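You operate a simulated robot arm through the tools that you are given. There is no shell and no other tool.

The job below is to be done with a simulated robot arm. You get a single attempt, and the scene is never put back.

Task
Put things in order on the top of table 1. At the end: the blue filter stands where the clear bag stood; the white filter stands where the green filter stood; the green filter is in the gold basket; the clear bag from the top of table 1 stands where the white filter stood; whatever was shut is shut again. Leave all else as you found it, and nothing knocked over.

It is judged by the outcome, as a careful person would: the job done as asked, and still so three seconds after it is handed in. It fails if anything else is knocked over, pushed out of place, dropped, spilled or broken.

Robot
A 6-joint arm with a two-finger parallel gripper, fixed in place. Base frame: the origin is on the floor under the middle of its stand, x ahead of it, y to its left, z up; the work surface is at about z = 760. Units: mm, degrees, N and s.
With the tool pointing down near the work surface it reaches from about 240 to 640 mm from the base axis. Its first joint turns from -66.0 to 66.0 degrees. Payload 2.7 kg.
The TCP is the grasp point between the finger pads, 23 mm short of the fingertips. In the tool frame z runs along the fingers and y along their closing line. The gripper opens to 94 mm. The fingers are 38 mm wide and 10 mm thick; the gripper's body (54 by 96 mm) begins 39 mm behind the TCP.
Orientation is that of the tool frame in the base frame, as [roll, pitch, yaw] about the fixed x, y, z axes, in that order (R = Rz(yaw) Ry(pitch) Rx(roll)). With the fingers straight down and closing along the base's y, the tool's x points along the base's -x, its y along +y and its z along -z.

Tools
- The arm moves only by the tool jog_arm. Its argument "plan" is a list of rows, each a list of 6 numbers: the shift along the tool's x, y, z in units of 50 mm (1.0 is 50 mm), then the turn, a rotation vector about the tool's x, y, z in units of 5 degrees (1.0 is 5 degrees). In form: [[x, y, z, wx, wy, wz], ...]. A call has 1 to 20 rows; each row shifts and turns the commanded pose from where the row before left it, along the tool's axes as they then stand. "claw" is the gripper command, from -1 (shut) to 1 (fully open), values between in proportion, set as the call begins (left out, the last holds). A call with a number of a shift or a turn outside -1 to 1 is refused whole. Rows are played at 5 a second. More than 50 mm and 8.6 degrees between two rows, or a gripper value outside its range, and nothing of the call is played. Where a pose cannot be reached the arm comes as near as it can. A force on the tool above 40 N (or 10 N above the force at the start of the call, whichever is more), or a blocked arm, ends the call early, and 0.2 s more pass. The fingers move at their own pace (about 45 mm/s each) and stop on an object; they squeeze with about 40 N. The grip force told is the motor's: it shows also when the fingers shut on nothing. Time passes only in rows, and 0.2 s behind the last, so rows that do not move let the fingers close. It gives the time, the measured TCP pose, the force on the tool (base axes), the opening and the grip force at its end, in the units of the frame above (readings bear some noise), with the torque about the TCP (base axes, N m) and any sound that the robot's microphone picked up, and new pictures: "show" is both (left out), scene, wrist or none.
- Cameras (640 x 400 px; columns grow to the right, rows downward): "scene" is fixed at [88.7, -419.2, 1397.3]; the picture's right is [0.72, -0.69, 0.00], its down [-0.38, -0.40, -0.84] and it looks along [0.58, 0.60, -0.55] (base axes); focal length 361 px, centre (320, 200). "wrist" rides on the gripper at [86, 16, -75] in the tool frame; the picture's right is [-0.18, 0.98, 0.00], its down [-0.58, -0.11, -0.81] and it looks along [-0.79, -0.15, 0.59] (tool axes); focal length 243 px, centre (320, 200). There is no depth. A picture from a camera that has moved, and an enlarged one, comes with that camera's place and axes in the base frame and with its lens. The place of the scene camera against the robot may be out by one fixed shift of up to 25 mm in any direction.
- inspect(camera, box): a new picture of the part [left, top, right, bottom] of that camera's present view, enlarged. No time passes.
- hand_in(): hands the job in; it is judged then, once.

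Places have to be worked out from the pictures, the camera data and where the tool is seen. Open the gripper and draw the arm clear of the work before you hand the job in, unless the task says otherwise.

The tools are called after "Call:" as name(argument=value, ...) on one line, values as JSON. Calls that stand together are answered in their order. jog_arm: Moves the arm, as the interface text tells. Its arguments: {"type":"object","properties":{"plan":{"type":"array"},"claw":{"type":"number"},"show":{"type":"string","enum":["both","scene","wrist","none"]}},"required":["plan"]} The other tools are called the same way: inspect (camera, box) takes an enlarged picture of a part of a camera's view; hand_in () hands the job in.

At the start:

```text
t: 0.0
ee_pos: [425.3, 32.7, 1082.8]
orientation: [179.9, 0.1, -179.9]
contact_force: [0.3, -0.4, -0.3]
ft_torque: [-0.02, -0.01, -0.01]
grip_width: 94.2
grasp_force: 0.0
```

scene: 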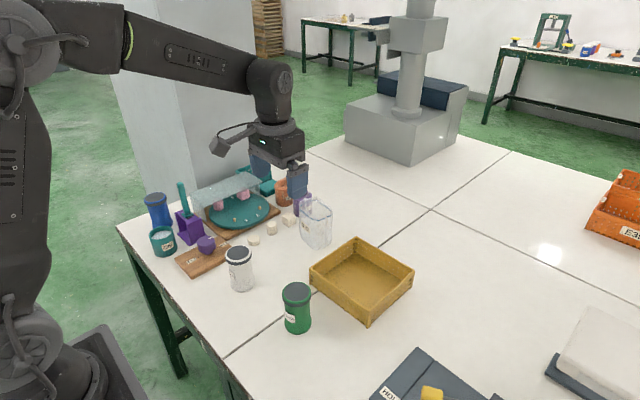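
wrist: 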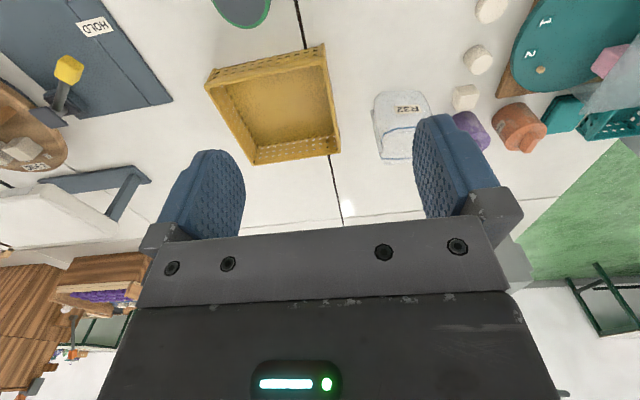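

I start by looking closely at the scene: blue filter seems at the upper left, white and green jars in front, clear bag near the basket. I enlarge the relevant parts before moving.

Call:
inspect(camera="scene", box=[130, 150, 290, 300])

Call:
inspect(camera="scene", box=[210, 180, 430, 350])

Call:
inspect(camera="scene", box=[360, 250, 640, 400])

Call:
inspect(camera="wrist", box=[320, 0, 640, 200])

```text
2.67 times, centred on (210, 225) of scene
camera zoom: at [88.7, -419.2, 1397.3], right [0.72, -0.69, 0.0], down [-0.38, -0.4, -0.84], along [0.58, 0.6, -0.55], focal length 962 px, centre (613, 133)
```

zoom: 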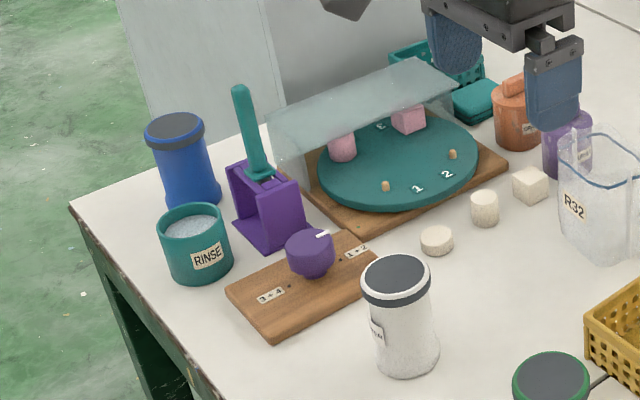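

```text
2.35 times, centred on (320, 265) of scene
camera zoom: at [88.7, -419.2, 1397.3], right [0.72, -0.69, 0.0], down [-0.38, -0.4, -0.84], along [0.58, 0.6, -0.55], focal length 849 px, centre (320, 47)
```

zoom: 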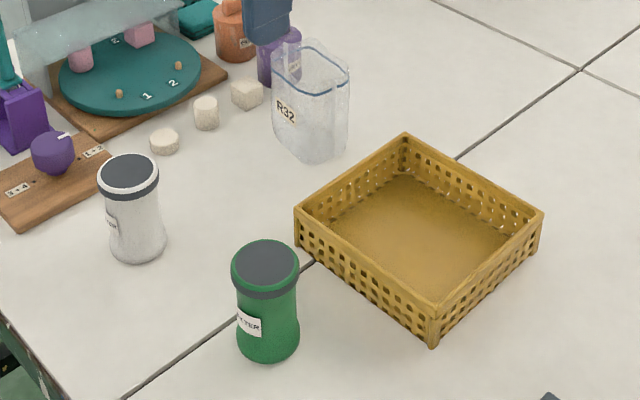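

```text
2.29 times, centred on (500, 325) of scene
camera zoom: at [88.7, -419.2, 1397.3], right [0.72, -0.69, 0.0], down [-0.38, -0.4, -0.84], along [0.58, 0.6, -0.55], focal length 824 px, centre (-91, -86)
```

zoom: 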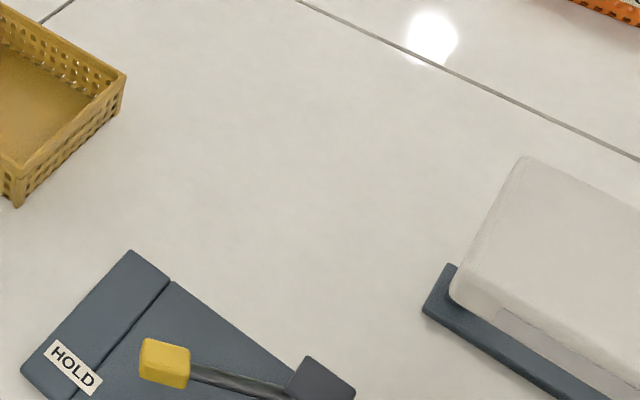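

```text
2.00 times, centred on (480, 100) of wrist
camera zoom: at [338.6, 49.7, 1157.0], right [0.18, 0.98, 0.0], down [0.58, -0.11, 0.81], along [0.79, -0.15, -0.59], focal length 485 px, centre (0, 400)
```

zoom: 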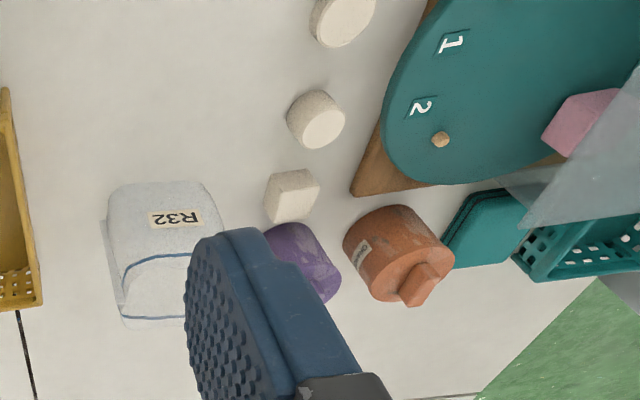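

The jars and bag appear freestanding: from the scene camera I judge green ≈(392,-35), white ≈(375,144), bag ≈(612,140), blue ≈(339,506), basket centre ≈(580,-52). I pull the arm back toward the base so that the wrist camera sees the jars and I can cross-check these positions.

Call:
jog_arm(plan=[[0.8, 0, 0, 0, 0, 0], [0.8, 0, 0, 0, 0, 0], [0.8, 0, 0, 0, 0, 0], [0, 0, 0, 0, 0, 0]], show="both")

```text
t: 1.0
ee_pos: [303.8, 34.2, 1083.7]
orientation: [179.9, 0.1, -180.0]
contact_force: [-0.8, -0.2, -0.1]
ft_torque: [0.02, 0.02, -0.01]
grip_width: 93.8
grasp_force: 0.1
camera wrist: at [217.7, 50.0, 1157.3], right [0.18, 0.98, 0.0], down [0.58, -0.11, 0.81], along [0.79, -0.15, -0.59], focal length 243 px, centre (320, 200)
```

scene: 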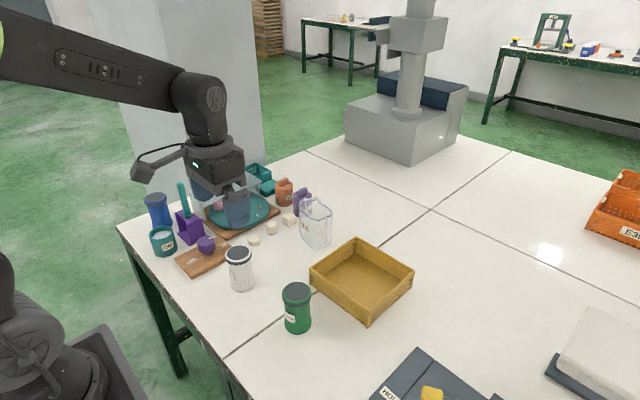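
wrist: 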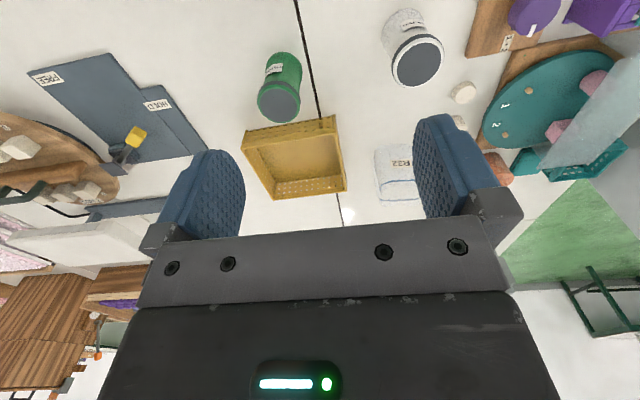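

The wrist view now shows the green and white jars and the basket; I enlarge those parts to compute positions.

Call:
inspect(camera="wrist", box=[220, 0, 380, 100])

Call:
inspect(camera="wrist", box=[340, 0, 500, 100])

Call:
inspect(camera="wrist", box=[220, 100, 380, 200])

Call:
inspect(camera="scene", box=[270, 185, 370, 260])

```text
4.00 times, centred on (300, 50) of wrist
camera zoom: at [217.7, 50.0, 1157.3], right [0.18, 0.98, 0.0], down [0.58, -0.11, 0.81], along [0.79, -0.15, -0.59], focal length 970 px, centre (400, 800)
```

zoom: 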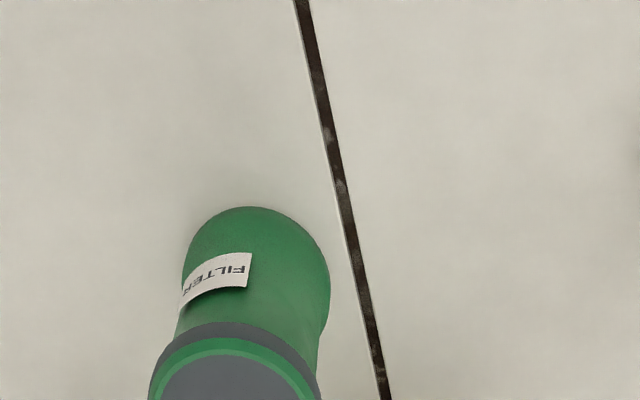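

```text
4.00 times, centred on (420, 50) of wrist
camera zoom: at [217.7, 50.0, 1157.3], right [0.18, 0.98, 0.0], down [0.58, -0.11, 0.81], along [0.79, -0.15, -0.59], focal length 970 px, centre (-80, 800)
```

zoom: 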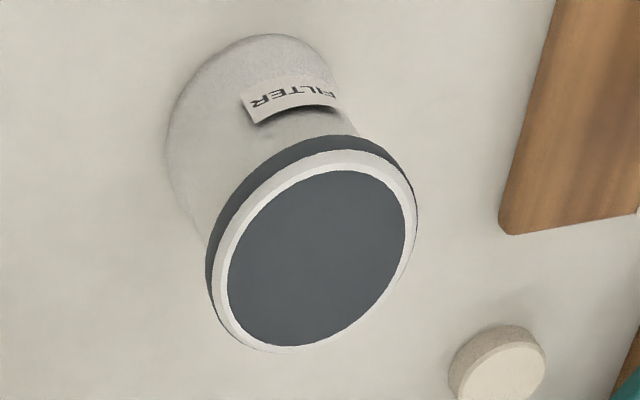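

```text
4.00 times, centred on (300, 150) of wrist
camera zoom: at [217.7, 50.0, 1157.3], right [0.18, 0.98, 0.0], down [0.58, -0.11, 0.81], along [0.79, -0.15, -0.59], focal length 970 px, centre (400, 400)
```

zoom: 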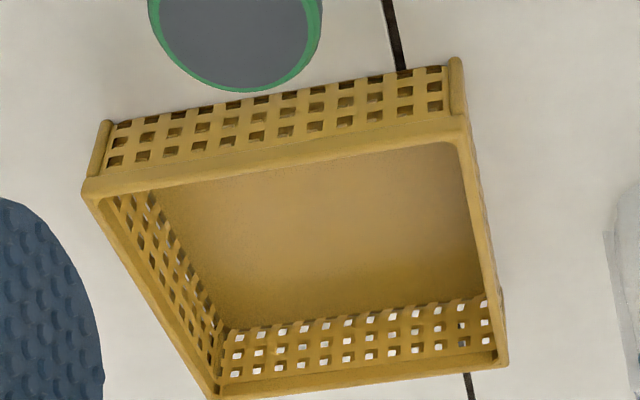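

```text
5.33 times, centred on (320, 222) of scene
camera zoom: at [88.7, -419.2, 1397.3], right [0.72, -0.69, 0.0], down [-0.38, -0.4, -0.84], along [0.58, 0.6, -0.55], focal length 1924 px, centre (320, 80)
```

zoom: 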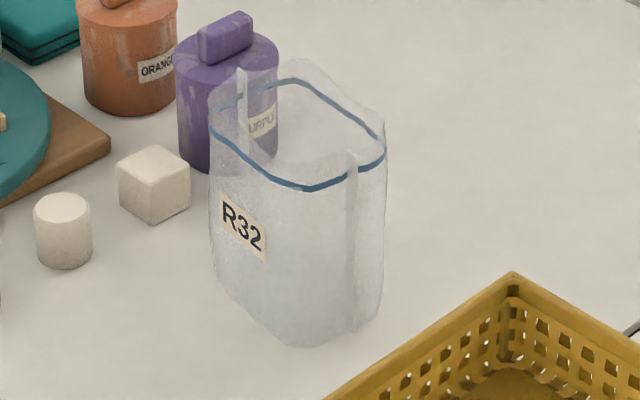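

Wrist triangulation agrees with the scene: green ≈(394.5,-39.5), white ≈(374.5,141), both about 96 mm tall (top ≈ z 856) and 58 mm across. I move above the green jar at z≈930 and check its centring between the fingers.

Call:
jog_arm(plan=[[-0.4535, -0.3685, 0.7685, 0, 0, 0], [-0.4535, -0.3685, 0.7685, 0, 0, 0], [-0.4535, -0.3685, 0.7685, 0, 0, 0], [-0.4535, -0.3685, 0.7685, 0, 0, 0], [0, 0, 0, 0, 0, 0]], claw=1, show="both")

```text
t: 2.2
ee_pos: [395.7, -39.9, 928.9]
orientation: [179.9, 0.1, -180.0]
contact_force: [-0.6, -0.6, -0.5]
ft_torque: [0.04, -0.01, 0.03]
grip_width: 93.9
grasp_force: 0.0
camera wrist: at [310.0, -23.9, 1002.8], right [0.18, 0.98, 0.0], down [0.58, -0.11, 0.81], along [0.79, -0.15, -0.59], focal length 243 px, centre (320, 200)
```

scene: 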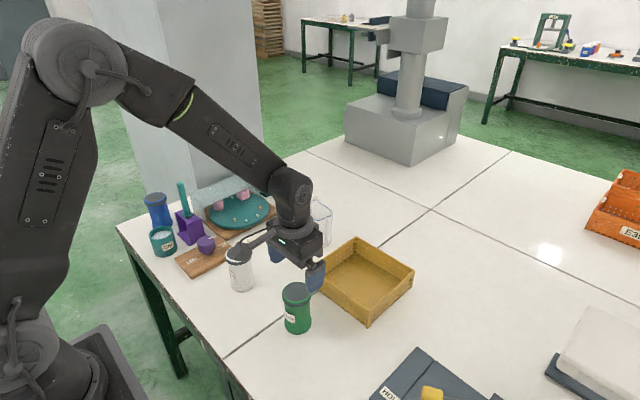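
wrist: 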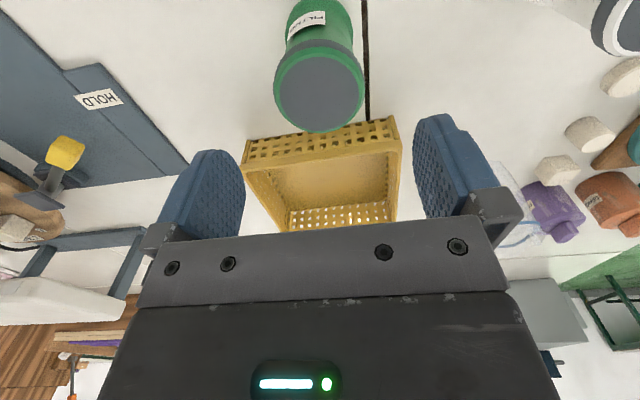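

The lid is nearly centred between the fingers. I zoom in on the jar to refine its lid centre and height.

Call:
inspect(camera="wrist", box=[240, 0, 400, 140])

Call:
inspect(camera="scene", box=[260, 240, 340, 345])

```text
2.86 times, centred on (320, 70) of wrist
camera zoom: at [310.0, -23.9, 1002.8], right [0.18, 0.98, 0.0], down [0.58, -0.11, 0.81], along [0.79, -0.15, -0.59], focal length 693 px, centre (320, 571)
```

zoom: 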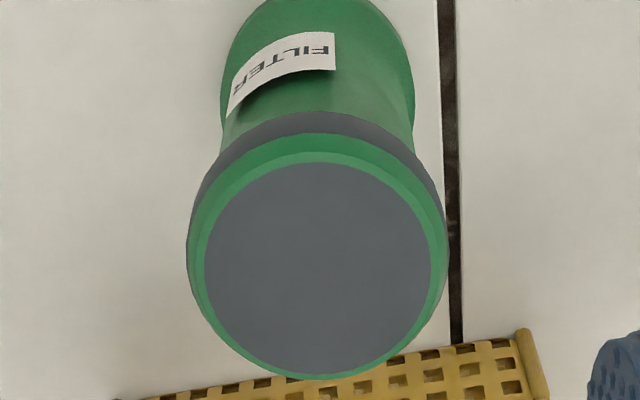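

```text
3.81 times, centred on (300, 292) of scene
camera zoom: at [88.7, -419.2, 1397.3], right [0.72, -0.69, 0.0], down [-0.38, -0.4, -0.84], along [0.58, 0.6, -0.55], focal length 1374 px, centre (396, -152)
```

zoom: 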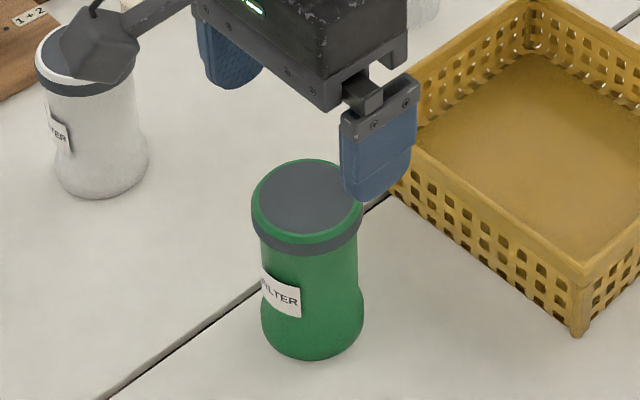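

Lid centre comes out ≈(395,-40), right under the TCP. I descend straight down to z≈826 in small steps, watching the force.

Call:
jog_arm(plan=[[0, 0, 0.5, 0, 0, 0], [0, 0, 0.5, 0, 0, 0], [0, 0, 0.4, 0, 0, 0], [0, 0, 0.3, 0, 0, 0], [0, 0, 0.2, 0, 0, 0], [0, 0, 0.15, 0, 0, 0], [0, 0, 0, 0, 0, 0]], claw=1, show="both")

```text
t: 3.8
ee_pos: [396.2, -38.4, 825.5]
orientation: [179.9, 0.1, -179.9]
contact_force: [0.0, 0.8, -0.2]
ft_torque: [-0.01, -0.03, 0.01]
grip_width: 94.0
grasp_force: 0.1
camera wrist: at [309.8, -23.2, 900.6], right [0.18, 0.98, 0.0], down [0.58, -0.11, 0.81], along [0.79, -0.15, -0.59], focal length 243 px, centre (320, 200)
```

scene: 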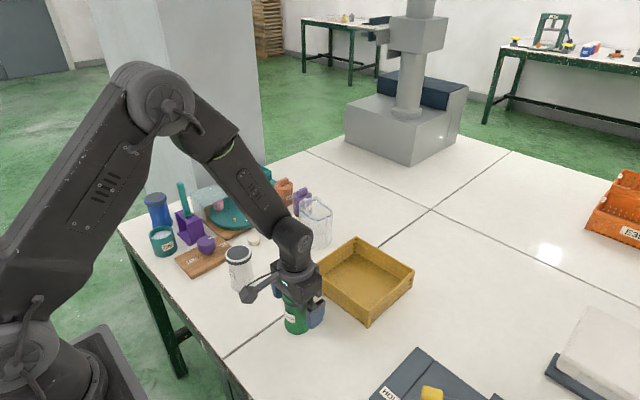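
wrist: 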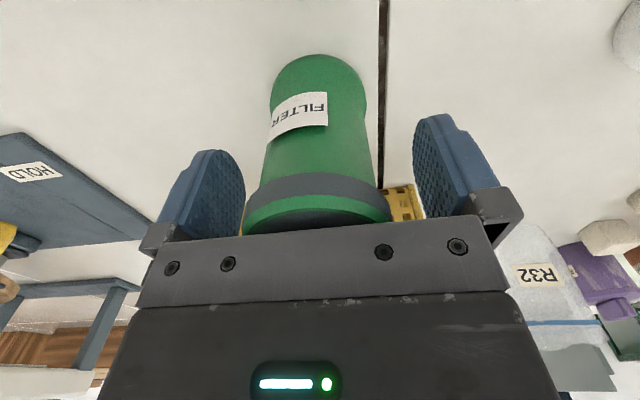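

The jar sits between the fingers with no contact force. I close the gripper now.

Call:
jog_arm(plan=[[0, 0, 0, 0, 0, 0], [0, 0, 0, 0, 0, 0], [0, 0, 0, 0, 0, 0], [0, 0, 0, 0, 0, 0], [0, 0, 0, 0, 0, 0]], claw=-1, show="wrist")

```text
t: 5.0
ee_pos: [395.5, -40.1, 826.8]
orientation: [179.9, 0.2, 179.9]
contact_force: [-0.5, -0.9, 0.4]
ft_torque: [-0.05, 0.01, -0.02]
grip_width: 56.8
grasp_force: 40.5
camera wrist: at [309.8, -23.2, 900.8], right [0.18, 0.98, 0.0], down [0.58, -0.11, 0.81], along [0.79, -0.15, -0.59], focal length 243 px, centre (320, 200)
```

wrist: 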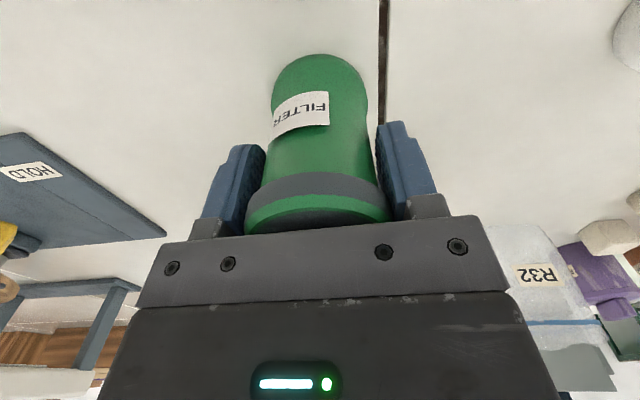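

Grip holds at 56.8 mm with 40 N. I lift the green jar straight up about 115 mm and check it hangs well.

Call:
jog_arm(plan=[[0, 0, -0.2, 0, 0, 0], [0, 0, -0.3, 0, 0, 0], [0, 0, -0.6, 0, 0, 0], [0, 0, -0.6, 0, 0, 0], [0, 0, -0.6, 0, 0, 0], [0, 0, 0, 0, 0, 0]], show="both")

```text
t: 6.4
ee_pos: [396.6, -40.2, 941.6]
orientation: [179.9, -0.1, 179.9]
contact_force: [-0.1, -0.2, -1.3]
ft_torque: [0.0, 0.0, -0.02]
grip_width: 56.8
grasp_force: 39.9
camera wrist: at [310.2, -24.4, 1015.7], right [0.18, 0.98, 0.0], down [0.58, -0.11, 0.81], along [0.79, -0.15, -0.59], focal length 243 px, centre (320, 200)
```

scene: 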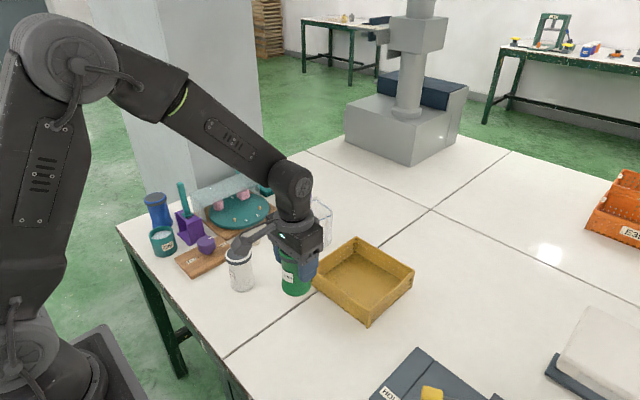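
wrist: 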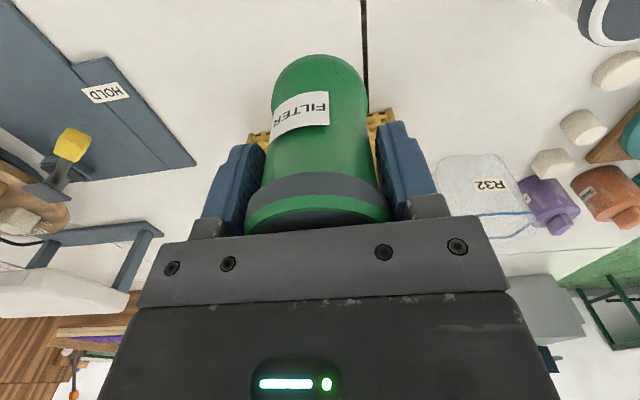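

The jar hangs securely (weight ≈ 1 N). From the wrist views the basket rim spans about x 496–665, y -152–29 (centre ≈(580,-62)), so I carry the jar over to (575,-61).

Call:
jog_arm(plan=[[-0.6, -0.07, 0, 0, 0, 0], [-0.75, -0.09, 0, 0, 0, 0], [-0.75, -0.09, 0, 0, 0, 0], [-0.75, -0.09, 0, 0, 0, 0], [-0.72, -0.08, 0, 0, 0, 0], [0, 0, 0, 0, 0, 0]], show="both")

```text
t: 7.8
ee_pos: [574.3, -61.1, 942.0]
orientation: [179.9, 0.0, 179.9]
contact_force: [-0.1, -0.1, -0.4]
ft_torque: [-0.01, -0.01, -0.01]
grip_width: 56.7
grasp_force: 39.6
camera wrist: at [487.8, -45.1, 1015.9], right [0.18, 0.98, 0.0], down [0.58, -0.11, 0.81], along [0.79, -0.15, -0.59], focal length 243 px, centre (320, 200)
```

scene: 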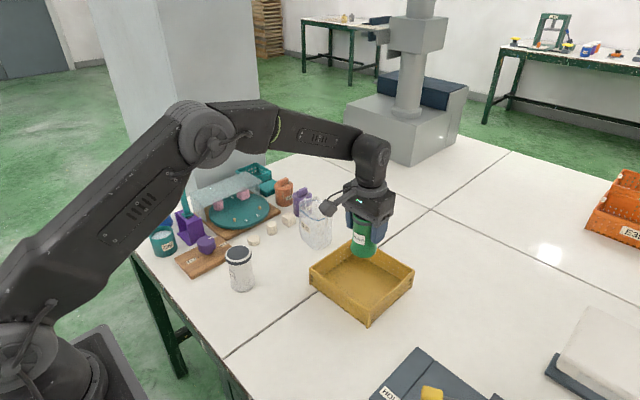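
wrist: 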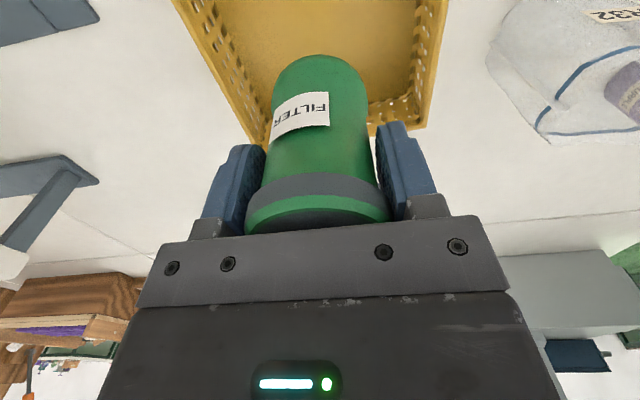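

The jar is over the basket's middle. I lower it to about 10 mm above the floor, then check.

Call:
jog_arm(plan=[[0, 0, 0.5, 0, 0, 0], [0, 0, 0.5, 0, 0, 0], [0, 0, 0.5, 0, 0, 0], [0, 0, 0.4, 0, 0, 0], [0, 0, 0.16, 0, 0, 0], [0, 0, 0, 0, 0, 0]], show="both")

```text
t: 9.2
ee_pos: [574.4, -61.2, 837.8]
orientation: [179.9, 0.1, 180.0]
contact_force: [0.0, -0.2, -1.2]
ft_torque: [0.01, -0.03, -0.02]
grip_width: 56.4
grasp_force: 39.8
camera wrist: at [488.2, -44.6, 912.2], right [0.18, 0.98, 0.0], down [0.58, -0.11, 0.81], along [0.79, -0.15, -0.59], focal length 243 px, centre (320, 200)
```

scene: 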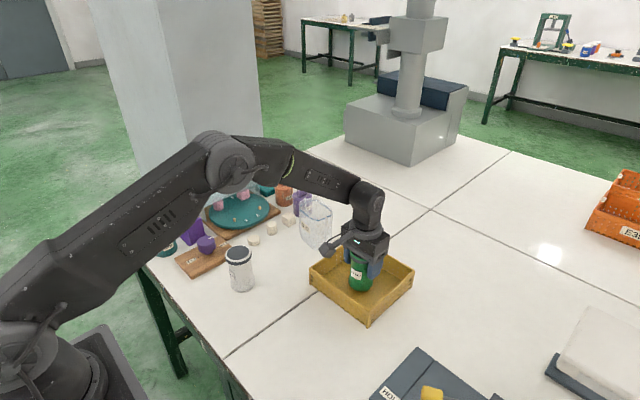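
wrist: 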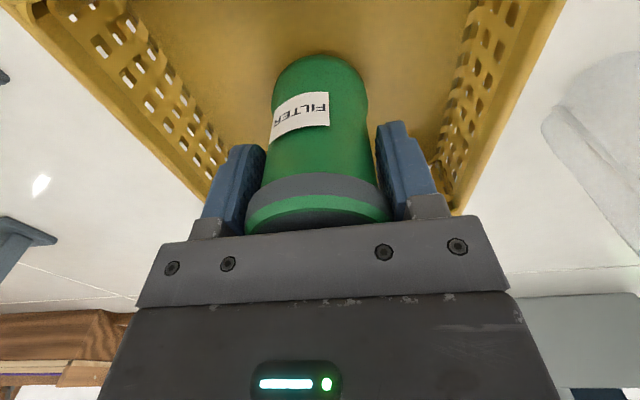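

Clear inside the basket. I now lower in small steps, reading force for touch-down.

Call:
jog_arm(plan=[[0, 0, 0.04, 0, 0, 0], [0, 0, 0.04, 0, 0, 0], [0, 0, 0, 0, 0, 0]], show="none")

Call:
jog_arm(plan=[[0, 0, 0.02, 0, 0, 0], [0, 0, 0.02, 0, 0, 0], [0, 0, 0, 0, 0, 0]], show="none")

```text
t: 10.0
ee_pos: [574.8, -60.1, 834.6]
orientation: [179.9, 0.1, 179.9]
contact_force: [-0.2, -0.4, -1.0]
ft_torque: [0.0, 0.03, -0.02]
grip_width: 56.4
grasp_force: 39.6
```

```text
t: 10.8
ee_pos: [574.4, -60.4, 832.9]
orientation: [179.9, 0.1, -180.0]
contact_force: [-0.4, -0.9, -1.8]
ft_torque: [0.01, -0.01, 0.01]
grip_width: 56.5
grasp_force: 40.0
```

No touch-down yet (force still only the jar's weight). I keep stepping down 1–2 mm at a time.

Call:
jog_arm(plan=[[0, 0, 0.02, 0, 0, 0], [0, 0, 0.01, 0, 0, 0], [0, 0, 0, 0, 0, 0]], show="none")

Call:
jog_arm(plan=[[0, 0, 0.02, 0, 0, 0], [0, 0, 0.01, 0, 0, 0], [0, 0, 0, 0, 0, 0]], show="both")

```text
t: 11.6
ee_pos: [573.9, -59.6, 830.7]
orientation: [179.9, 0.1, 180.0]
contact_force: [-0.1, -0.5, -2.0]
ft_torque: [-0.01, 0.02, 0.01]
grip_width: 56.7
grasp_force: 40.1
```

```text
t: 12.4
ee_pos: [575.9, -60.6, 831.3]
orientation: [179.9, 0.2, 180.0]
contact_force: [-2.7, 0.9, 8.4]
ft_torque: [-0.02, 0.24, 0.0]
grip_width: 56.7
grasp_force: 39.8
camera wrist: at [488.3, -44.6, 904.5], right [0.18, 0.98, 0.0], down [0.58, -0.11, 0.81], along [0.79, -0.15, -0.59], focal length 243 px, centre (320, 200)
```

scene: 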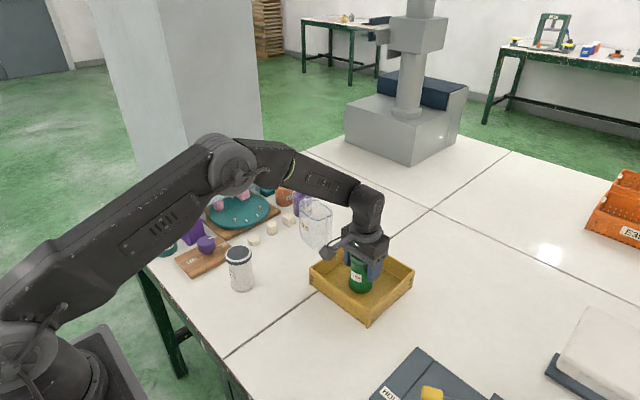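
wrist: 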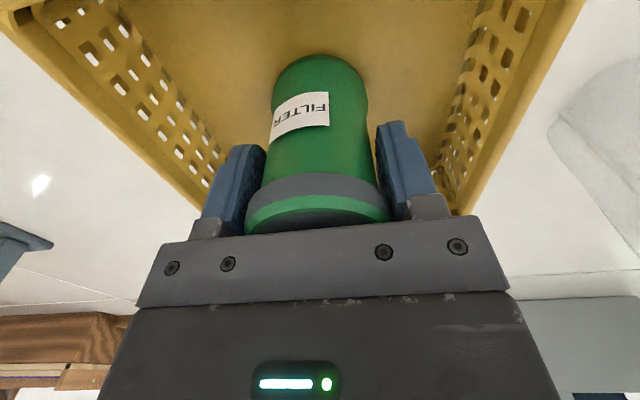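

Touch-down felt (8 N upward). I relieve 1 mm and open the gripper, then look.

Call:
jog_arm(plan=[[0, 0, -0.02, 0, 0, 0], [0, 0, 0, 0, 0, 0]], show="none")

Call:
jog_arm(plan=[[0, 0, 0, 0, 0, 0], [0, 0, 0, 0, 0, 0], [0, 0, 0, 0, 0, 0], [0, 0, 0, 0, 0, 0]], claw=1, show="wrist")

```text
t: 13.0
ee_pos: [575.1, -60.5, 830.7]
orientation: [179.9, 0.1, -179.9]
contact_force: [0.5, -1.0, 2.8]
ft_torque: [-0.12, -0.07, 0.02]
grip_width: 56.4
grasp_force: 40.2
```

```text
t: 14.0
ee_pos: [575.8, -61.7, 829.9]
orientation: [179.9, 0.1, 180.0]
contact_force: [0.1, -0.2, -0.2]
ft_torque: [0.01, -0.03, 0.0]
grip_width: 93.8
grasp_force: 0.0
camera wrist: at [488.1, -44.4, 904.9], right [0.18, 0.98, 0.0], down [0.58, -0.11, 0.81], along [0.79, -0.15, -0.59], focal length 243 px, centre (320, 200)
```

wrist: 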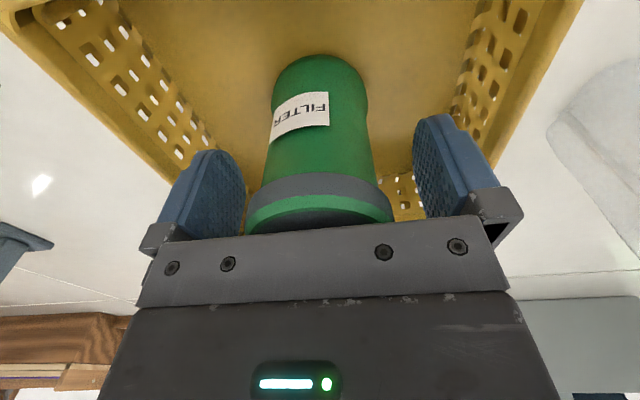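

The green filter stands in the basket. I rise straight up and look at the scene to confirm it stays upright.

Call:
jog_arm(plan=[[0, 0, -0.3, 0, 0, 0], [0, 0, -0.6, 0, 0, 0], [0, 0, -0.8, 0, 0, 0], [0, 0, -0.8, 0, 0, 0], [0.6, 0.6, 0, 0, 0, 0], [0.68, 0.688, 0, 0, 0, 0], [0.68, 0.688, 0, 0, 0, 0], [0.68, 0.688, 0, 0, 0, 0], [0.68, 0.688, 0, 0, 0, 0], [0.68, 0.688, 0, 0, 0, 0], [0, 0, 0, 0, 0, 0]], show="both")

```text
t: 16.4
ee_pos: [374.2, 141.0, 955.3]
orientation: [179.8, 0.1, -180.0]
contact_force: [0.4, -0.5, 0.0]
ft_torque: [0.0, -0.01, -0.02]
grip_width: 94.0
grasp_force: 0.2
camera wrist: at [287.4, 157.2, 1029.5], right [0.18, 0.98, 0.0], down [0.58, -0.11, 0.81], along [0.79, -0.15, -0.59], focal length 243 px, centre (320, 200)
```

scene: 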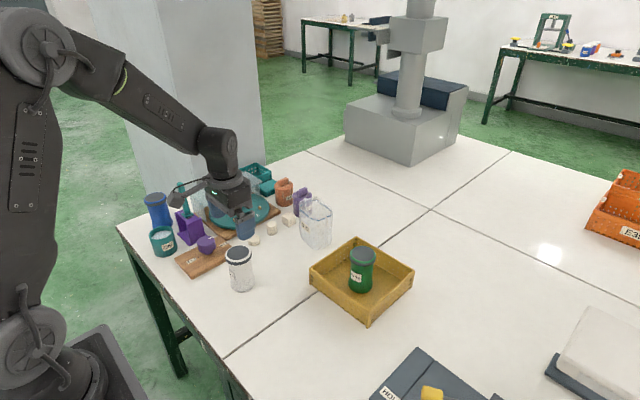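
wrist: 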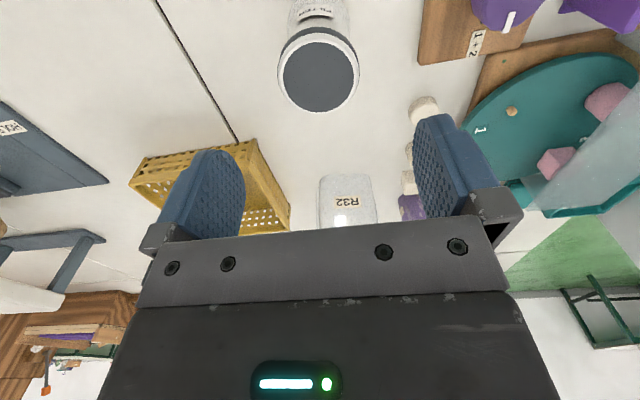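

The green filter stands in the basket. Now I refine the white jar's centre from this view, and the bag's as well.

Call:
inspect(camera="wrist", box=[240, 0, 400, 120])

Call:
inspect(camera="wrist", box=[300, 160, 420, 235])

```text
3.33 times, centred on (320, 60) of wrist
camera zoom: at [287.4, 157.2, 1029.5], right [0.18, 0.98, 0.0], down [0.58, -0.11, 0.81], along [0.79, -0.15, -0.59], focal length 809 px, centre (320, 667)
```

zoom: 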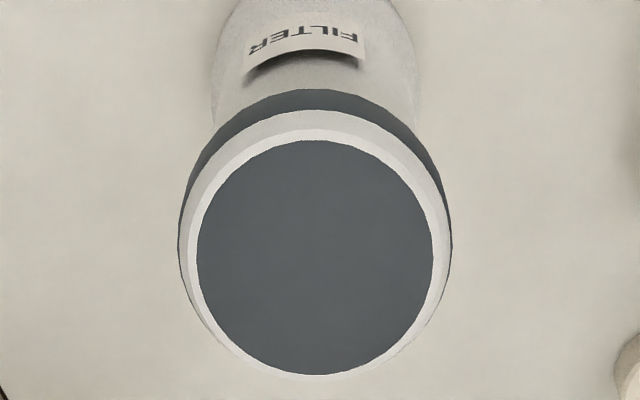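

```text
5.33 times, centred on (360, 198) of wrist
camera zoom: at [287.4, 157.2, 1029.5], right [0.18, 0.98, 0.0], down [0.58, -0.11, 0.81], along [0.79, -0.15, -0.59], focal length 1294 px, centre (107, 213)
```

zoom: 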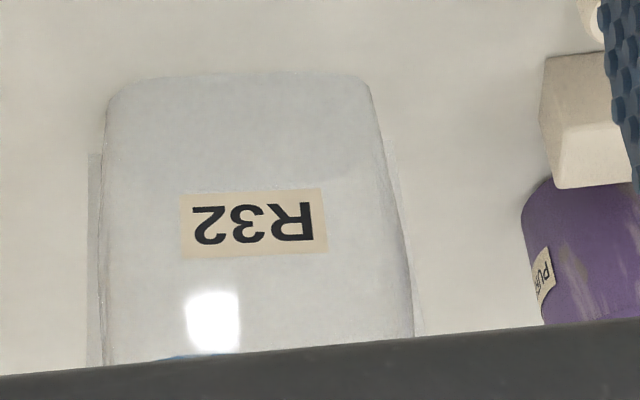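

White lid centre ≈(374,140), well centred; the board edge is at y≈230, clear of the fingers. I descend to z≈826 and then grip.

Call:
jog_arm(plan=[[0, -0.01, 0.6, 0, 0, 0], [0, 0, 0.6, 0, 0, 0], [0, 0, 0.5, 0, 0, 0], [0, 0, 0.4, 0, 0, 0], [0, 0, 0.3, 0, 0, 0], [0, 0, 0.18, 0, 0, 0], [0, 0, 0, 0, 0, 0]], claw=1, show="both")

```text
t: 18.0
ee_pos: [376.5, 141.8, 826.6]
orientation: [179.9, 0.1, 180.0]
contact_force: [0.0, 0.1, -0.1]
ft_torque: [0.03, 0.0, 0.02]
grip_width: 94.0
grasp_force: 0.1
camera wrist: at [288.8, 157.2, 900.6], right [0.18, 0.98, 0.0], down [0.58, -0.11, 0.81], along [0.79, -0.15, -0.59], focal length 243 px, centre (320, 200)
```

scene: 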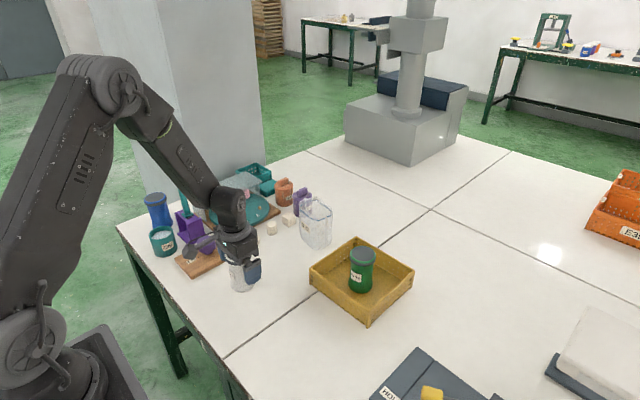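
wrist: 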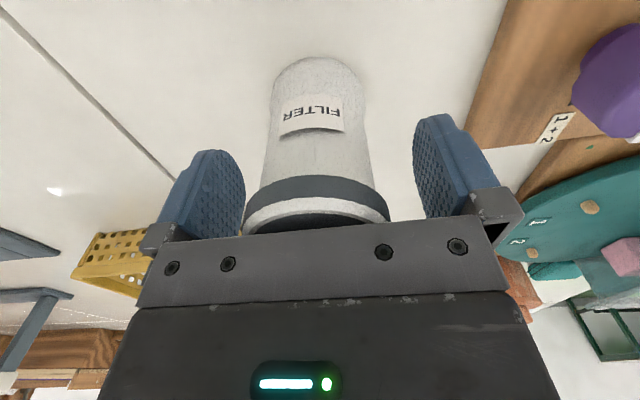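

The white jar is centred between the fingers. I close the gripper on it.

Call:
jog_arm(plan=[[0, 0, 0, 0, 0, 0], [0, 0, 0, 0, 0, 0], [0, 0, 0, 0, 0, 0], [0, 0, 0, 0, 0, 0], [0, 0, 0, 0, 0, 0]], claw=-1, show="wrist")

Call:
jog_arm(plan=[[0, 0, -0.2, 0, 0, 0], [0, 0, -0.3, 0, 0, 0], [0, 0, -0.6, 0, 0, 0], [0, 0, -0.6, 0, 0, 0], [0, 0, -0.3, 0, 0, 0], [0, 0, 0, 0, 0, 0]], show="both")

```text
t: 19.2
ee_pos: [375.3, 140.7, 826.5]
orientation: [179.8, 0.2, 180.0]
contact_force: [-0.9, -0.1, 0.6]
ft_torque: [-0.08, 0.02, 0.0]
grip_width: 57.0
grasp_force: 39.2
camera wrist: at [288.8, 157.2, 900.9], right [0.18, 0.98, 0.0], down [0.58, -0.11, 0.81], along [0.79, -0.15, -0.59], focal length 243 px, centre (320, 200)
```

wrist: 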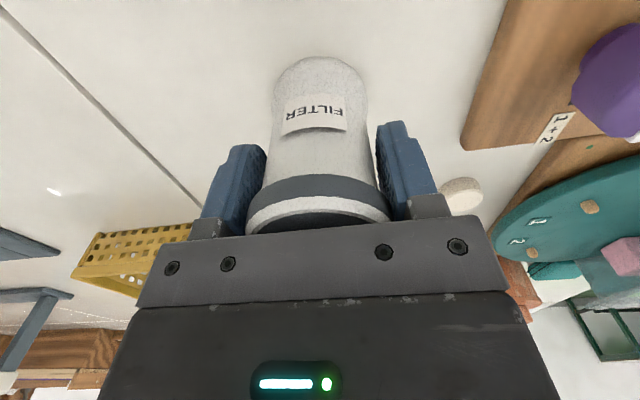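

```text
t: 20.6
ee_pos: [374.6, 141.3, 926.9]
orientation: [179.9, 0.0, 180.0]
contact_force: [0.0, 0.1, -2.4]
ft_torque: [-0.02, -0.01, 0.02]
grip_width: 56.8
grasp_force: 39.6
camera wrist: at [288.3, 156.9, 1001.2], right [0.18, 0.98, 0.0], down [0.58, -0.11, 0.81], along [0.79, -0.15, -0.59], focal length 243 px, centre (320, 200)
```

scene: 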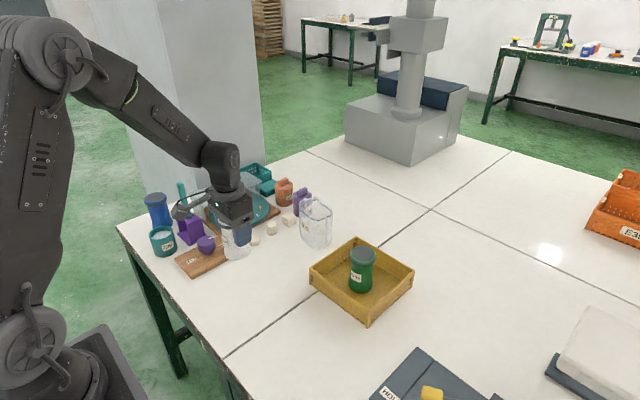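
wrist: 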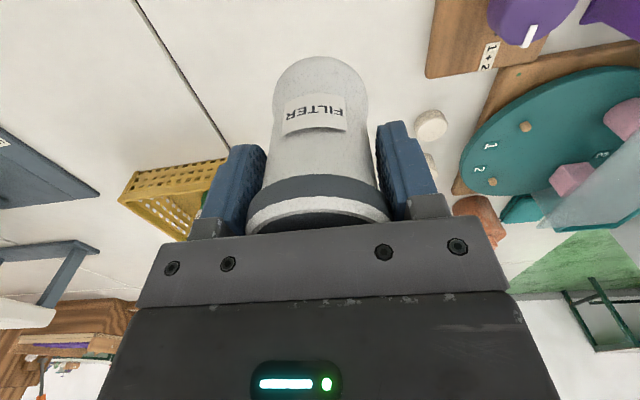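

White is held securely; its old place is ≈(375,141). I carry it to the green filter's old place ≈(396,-40).

Call:
jog_arm(plan=[[-0.07, -0.6, 0, 0, 0, 0], [-0.1, -0.8, 0, 0, 0, 0], [-0.1, -0.8, 0, 0, 0, 0], [-0.08, -0.8, 0, 0, 0, 0], [-0.07, -0.61, 0, 0, 0, 0], [0, 0, 0, 0, 0, 0], [0, 0, 0.6, 0, 0, 0], [0, 0, 0.6, 0, 0, 0], [0, 0, 0.5, 0, 0, 0], [0, 0, 0.15, 0, 0, 0], [0, 0, 0, 0, 0, 0]], show="both")

```text
t: 23.0
ee_pos: [396.1, -40.4, 834.0]
orientation: [179.9, 0.1, -180.0]
contact_force: [-0.9, 0.4, -1.6]
ft_torque: [-0.02, -0.01, -0.01]
grip_width: 56.9
grasp_force: 40.2
camera wrist: at [309.5, -23.6, 908.0], right [0.18, 0.98, 0.0], down [0.58, -0.11, 0.81], along [0.79, -0.15, -0.59], focal length 243 px, centre (320, 200)
```

scene: 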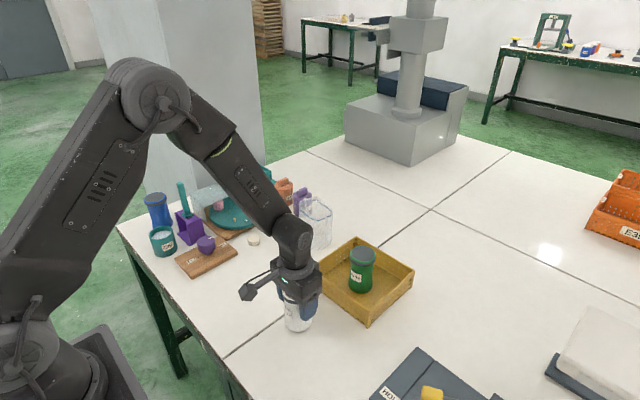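
wrist: 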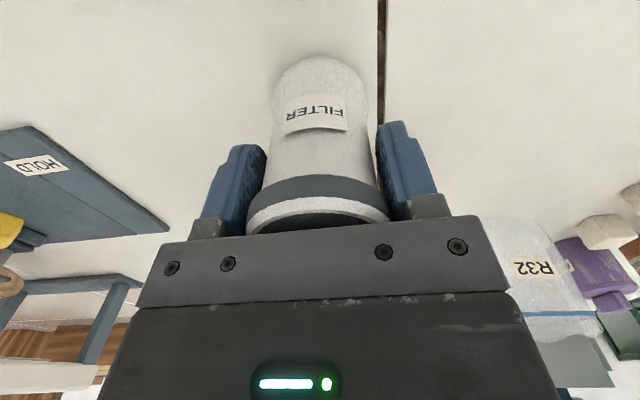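

White hangs about 7 mm above the table at the green's old place. I lower in small steps until it touches down.

Call:
jog_arm(plan=[[0, 0, 0.06, 0, 0, 0], [0, 0, 0.05, 0, 0, 0], [0, 0, 0, 0, 0, 0]], show="none")

Call:
jog_arm(plan=[[0, 0, 0.02, 0, 0, 0], [0, 0, 0.01, 0, 0, 0], [0, 0, 0, 0, 0, 0]], show="none")

```text
t: 23.8
ee_pos: [396.4, -39.6, 828.6]
orientation: [-180.0, 0.1, -180.0]
contact_force: [0.3, -0.2, -1.4]
ft_torque: [0.02, 0.01, 0.03]
grip_width: 56.8
grasp_force: 39.5
```

```text
t: 24.6
ee_pos: [395.4, -39.5, 827.1]
orientation: [-180.0, 0.1, -179.9]
contact_force: [-0.3, 0.2, -2.1]
ft_torque: [0.03, 0.04, 0.02]
grip_width: 57.0
grasp_force: 39.7
```

Still hanging; another 1.5 mm down.

Call:
jog_arm(plan=[[0, 0, 0.02, 0, 0, 0], [0, 0, 0, 0, 0, 0]], show="none")

Call:
jog_arm(plan=[[0, 0, 0.015, 0, 0, 0], [0, 0, 0, 0, 0, 0]], show="none")

```text
t: 25.2
ee_pos: [394.5, -39.5, 826.7]
orientation: [179.9, 0.0, -180.0]
contact_force: [-4.8, 0.4, 12.1]
ft_torque: [-0.22, 0.32, -0.11]
grip_width: 57.0
grasp_force: 39.7
```

```text
t: 25.8
ee_pos: [395.5, -40.1, 826.5]
orientation: [180.0, 0.2, -179.9]
contact_force: [-7.4, -2.8, 29.4]
ft_torque: [-0.53, 0.47, -0.09]
grip_width: 56.7
grasp_force: 39.8
```

Firm contact (29 N): it stands on the table. I ease up about 1.3 mm to relieve the push, then open.

Call:
jog_arm(plan=[[0, 0, -0.025, 0, 0, 0], [0, 0, 0, 0, 0, 0]], show="none")

Call:
jog_arm(plan=[[0, 0, 0, 0, 0, 0], [0, 0, 0, 0, 0, 0], [0, 0, 0, 0, 0, 0], [0, 0, 0, 0, 0, 0]], claw=1, show="wrist")

```text
t: 26.4
ee_pos: [395.1, -39.3, 825.9]
orientation: [179.9, 0.1, 179.9]
contact_force: [2.1, -1.3, 4.3]
ft_torque: [-0.17, -0.25, 0.03]
grip_width: 56.7
grasp_force: 40.0
```

```text
t: 27.4
ee_pos: [394.7, -39.7, 827.0]
orientation: [179.8, 0.1, 180.0]
contact_force: [-0.9, -0.1, 1.2]
ft_torque: [-0.04, 0.04, -0.03]
grip_width: 94.3
grasp_force: 0.1
camera wrist: at [309.3, -23.5, 900.9], right [0.18, 0.98, 0.0], down [0.58, -0.11, 0.81], along [0.79, -0.15, -0.59], focal length 243 px, centre (320, 200)
```

wrist: 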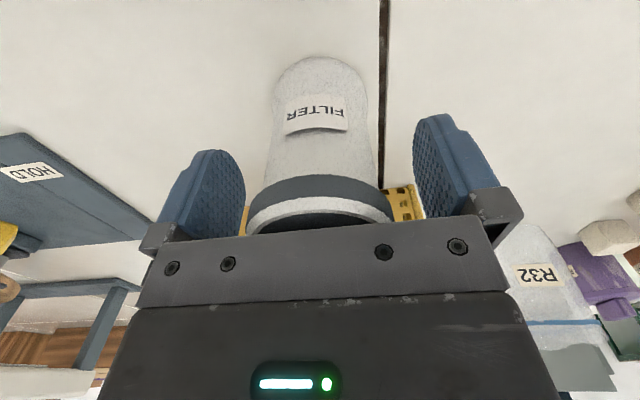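

White stands where the green was. I rise and move to a viewpoint for the bag, above (500,143) at z≈1050.

Call:
jog_arm(plan=[[0, 0, -0.3, 0, 0, 0], [0, 0, -0.6, 0, 0, 0], [0, 0, -0.9, 0, 0, 0], [0, 0, -0.9, 0, 0, 0], [-0.416, 0.732, -0.36, 0, 0, 0], [-0.416, 0.732, -0.36, 0, 0, 0], [-0.416, 0.732, -0.36, 0, 0, 0], [-0.416, 0.732, -0.36, 0, 0, 0], [-0.416, 0.732, -0.36, 0, 0, 0], [0, 0, 0, 0, 0, 0]], show="both")

```text
t: 29.6
ee_pos: [500.6, 144.4, 1052.5]
orientation: [179.8, -0.1, 179.9]
contact_force: [0.4, 0.2, -0.1]
ft_torque: [0.01, 0.04, 0.03]
grip_width: 94.0
grasp_force: 0.1
camera wrist: at [413.7, 159.7, 1126.7], right [0.18, 0.98, 0.0], down [0.58, -0.11, 0.81], along [0.79, -0.15, -0.59], focal length 243 px, centre (320, 200)
```

scene: 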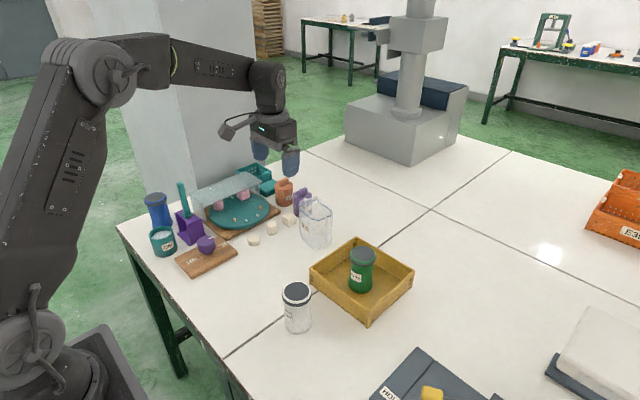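
wrist: 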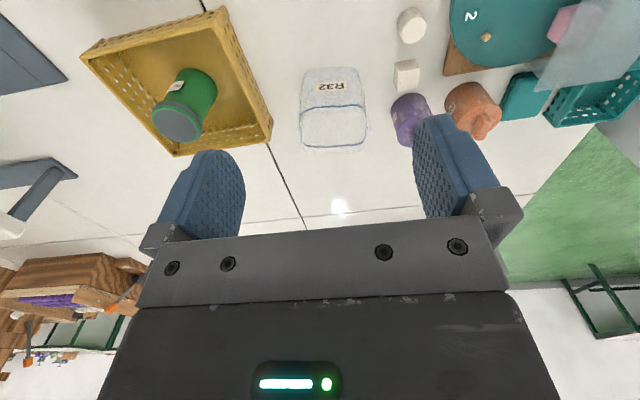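

The bag is in view ahead of the fingers; I enlarge it to measure its footprint, rim and orientation.

Call:
inspect(camera="wrist", box=[280, 50, 400, 165])

Call:
inspect(camera="scene", box=[285, 185, 350, 255])

```text
3.48 times, centred on (340, 108) of wrist
camera zoom: at [413.7, 159.7, 1126.7], right [0.18, 0.98, 0.0], down [0.58, -0.11, 0.81], along [0.79, -0.15, -0.59], focal length 844 px, centre (250, 522)
```

zoom: 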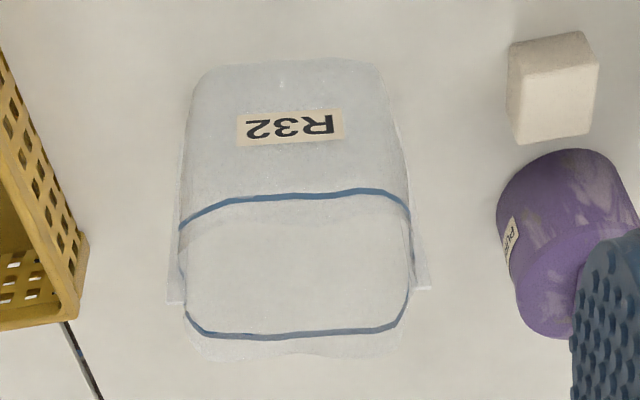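

```text
5.71 times, centred on (318, 220) of scene
camera zoom: at [88.7, -419.1, 1397.3], right [0.72, -0.69, 0.0], down [-0.38, -0.4, -0.84], along [0.58, 0.61, -0.55], focal length 2061 px, centre (334, 86)
```

zoom: 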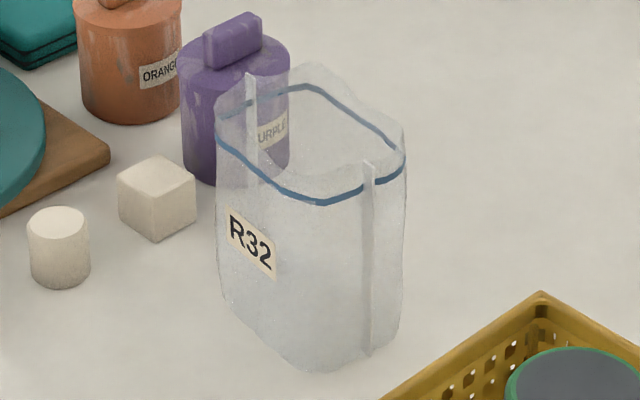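

The bag is about 88 mm wide (plus side seams), 65 mm deep and ~108 mm tall, turned about -8.5°, centre ≈(617,139). It must be gripped front-to-back, so I turn the tool by -81.5° about its axis (camera swinging to the -y side) while staying here.

Call:
jog_arm(plan=[[0, 0, 0, 0, 0, -0.95], [0, 0, 0, 0, 0, -0.96], [0, 0, 0, 0, 0, -0.96], [0, 0, 0, 0, 0, -0.96], [0, 0, 0, 0, 0, -0.96], [0, 0, 0, 0, 0, -0.96], [0, 0, 0, 0, 0, -0.96], [0, 0, 0, 0, 0, -0.96], [0, 0, 0, 0, 0, -0.96], [0, 0, 0, 0, 0, -0.96], [0, 0, 0, 0, 0, -0.96], [0, 0, 0, 0, 0, -0.96], [0, 0, 0, 0, 0, -0.96], [0, 0, 0, 0, 0, -0.96], [0, 0, 0, 0, 0, -0.96], [0, 0, 0, 0, 0, -0.96], [0, 0, 0, 0, 0, -0.95], [0, 0, 0, 0, 0, 0]], show="both")

```text
t: 33.4
ee_pos: [499.6, 144.0, 1052.3]
orientation: [-179.9, 0.1, -98.4]
contact_force: [0.8, -0.3, 0.5]
ft_torque: [0.0, 0.02, -0.01]
grip_width: 94.1
grasp_force: 0.2
camera wrist: at [470.6, 60.0, 1126.1], right [-0.95, 0.33, 0.0], down [0.19, 0.56, 0.81], along [0.26, 0.76, -0.59], focal length 243 px, centre (320, 200)
```

scene: 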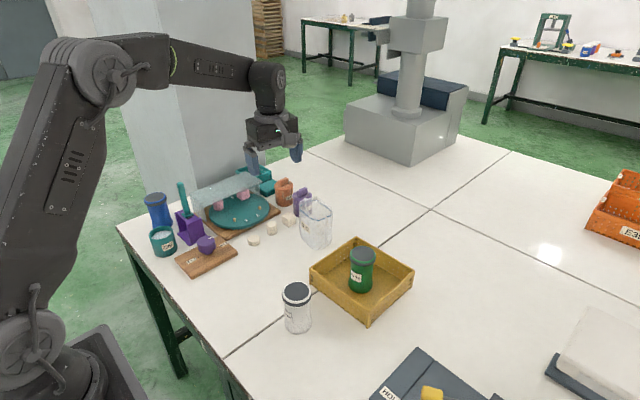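
wrist: 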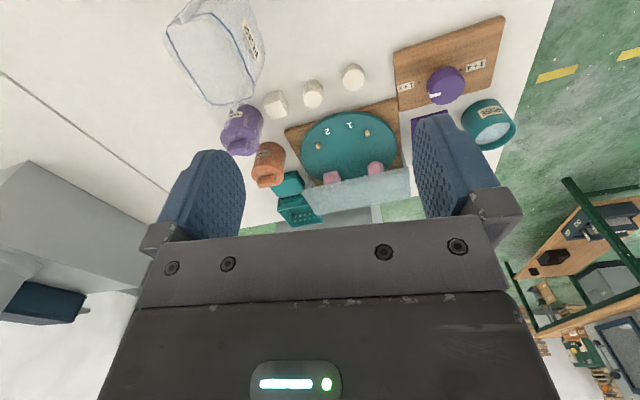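

Orientation is yaw -98.4° as intended. I now move out over the bag centre (617,139) and lower to z≈950, keeping fingertips well above the bag.

Call:
jog_arm(plan=[[-0.061, -0.582, 0.51, 0, 0, 0], [-0.061, -0.582, 0.51, 0, 0, 0], [-0.061, -0.582, 0.51, 0, 0, 0], [-0.061, -0.582, 0.51, 0, 0, 0], [0, 0, 0, 0, 0, 0]], show="both")

```text
t: 34.6
ee_pos: [616.0, 138.2, 950.3]
orientation: [180.0, 0.0, -98.6]
contact_force: [-0.7, 0.2, -0.1]
ft_torque: [0.0, 0.04, 0.01]
grip_width: 93.9
grasp_force: 0.1
camera wrist: at [586.9, 54.6, 1023.9], right [-0.95, 0.33, 0.0], down [0.19, 0.56, 0.81], along [0.26, 0.76, -0.59], focal length 243 px, centre (320, 200)
```

scene: 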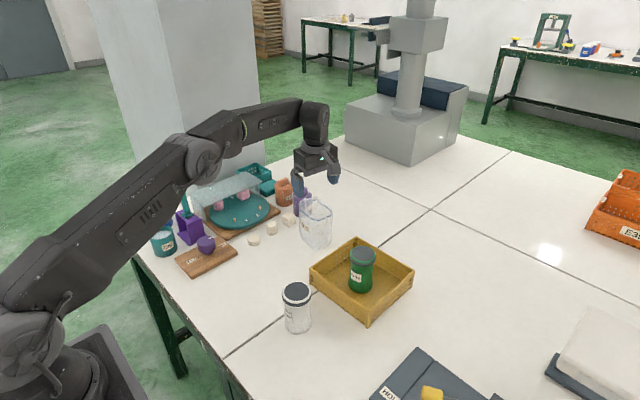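
wrist: 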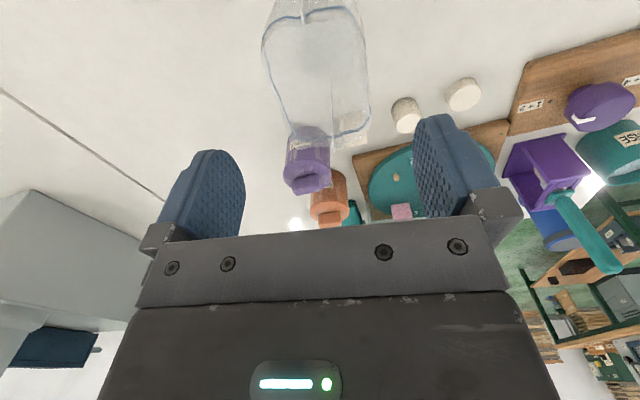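

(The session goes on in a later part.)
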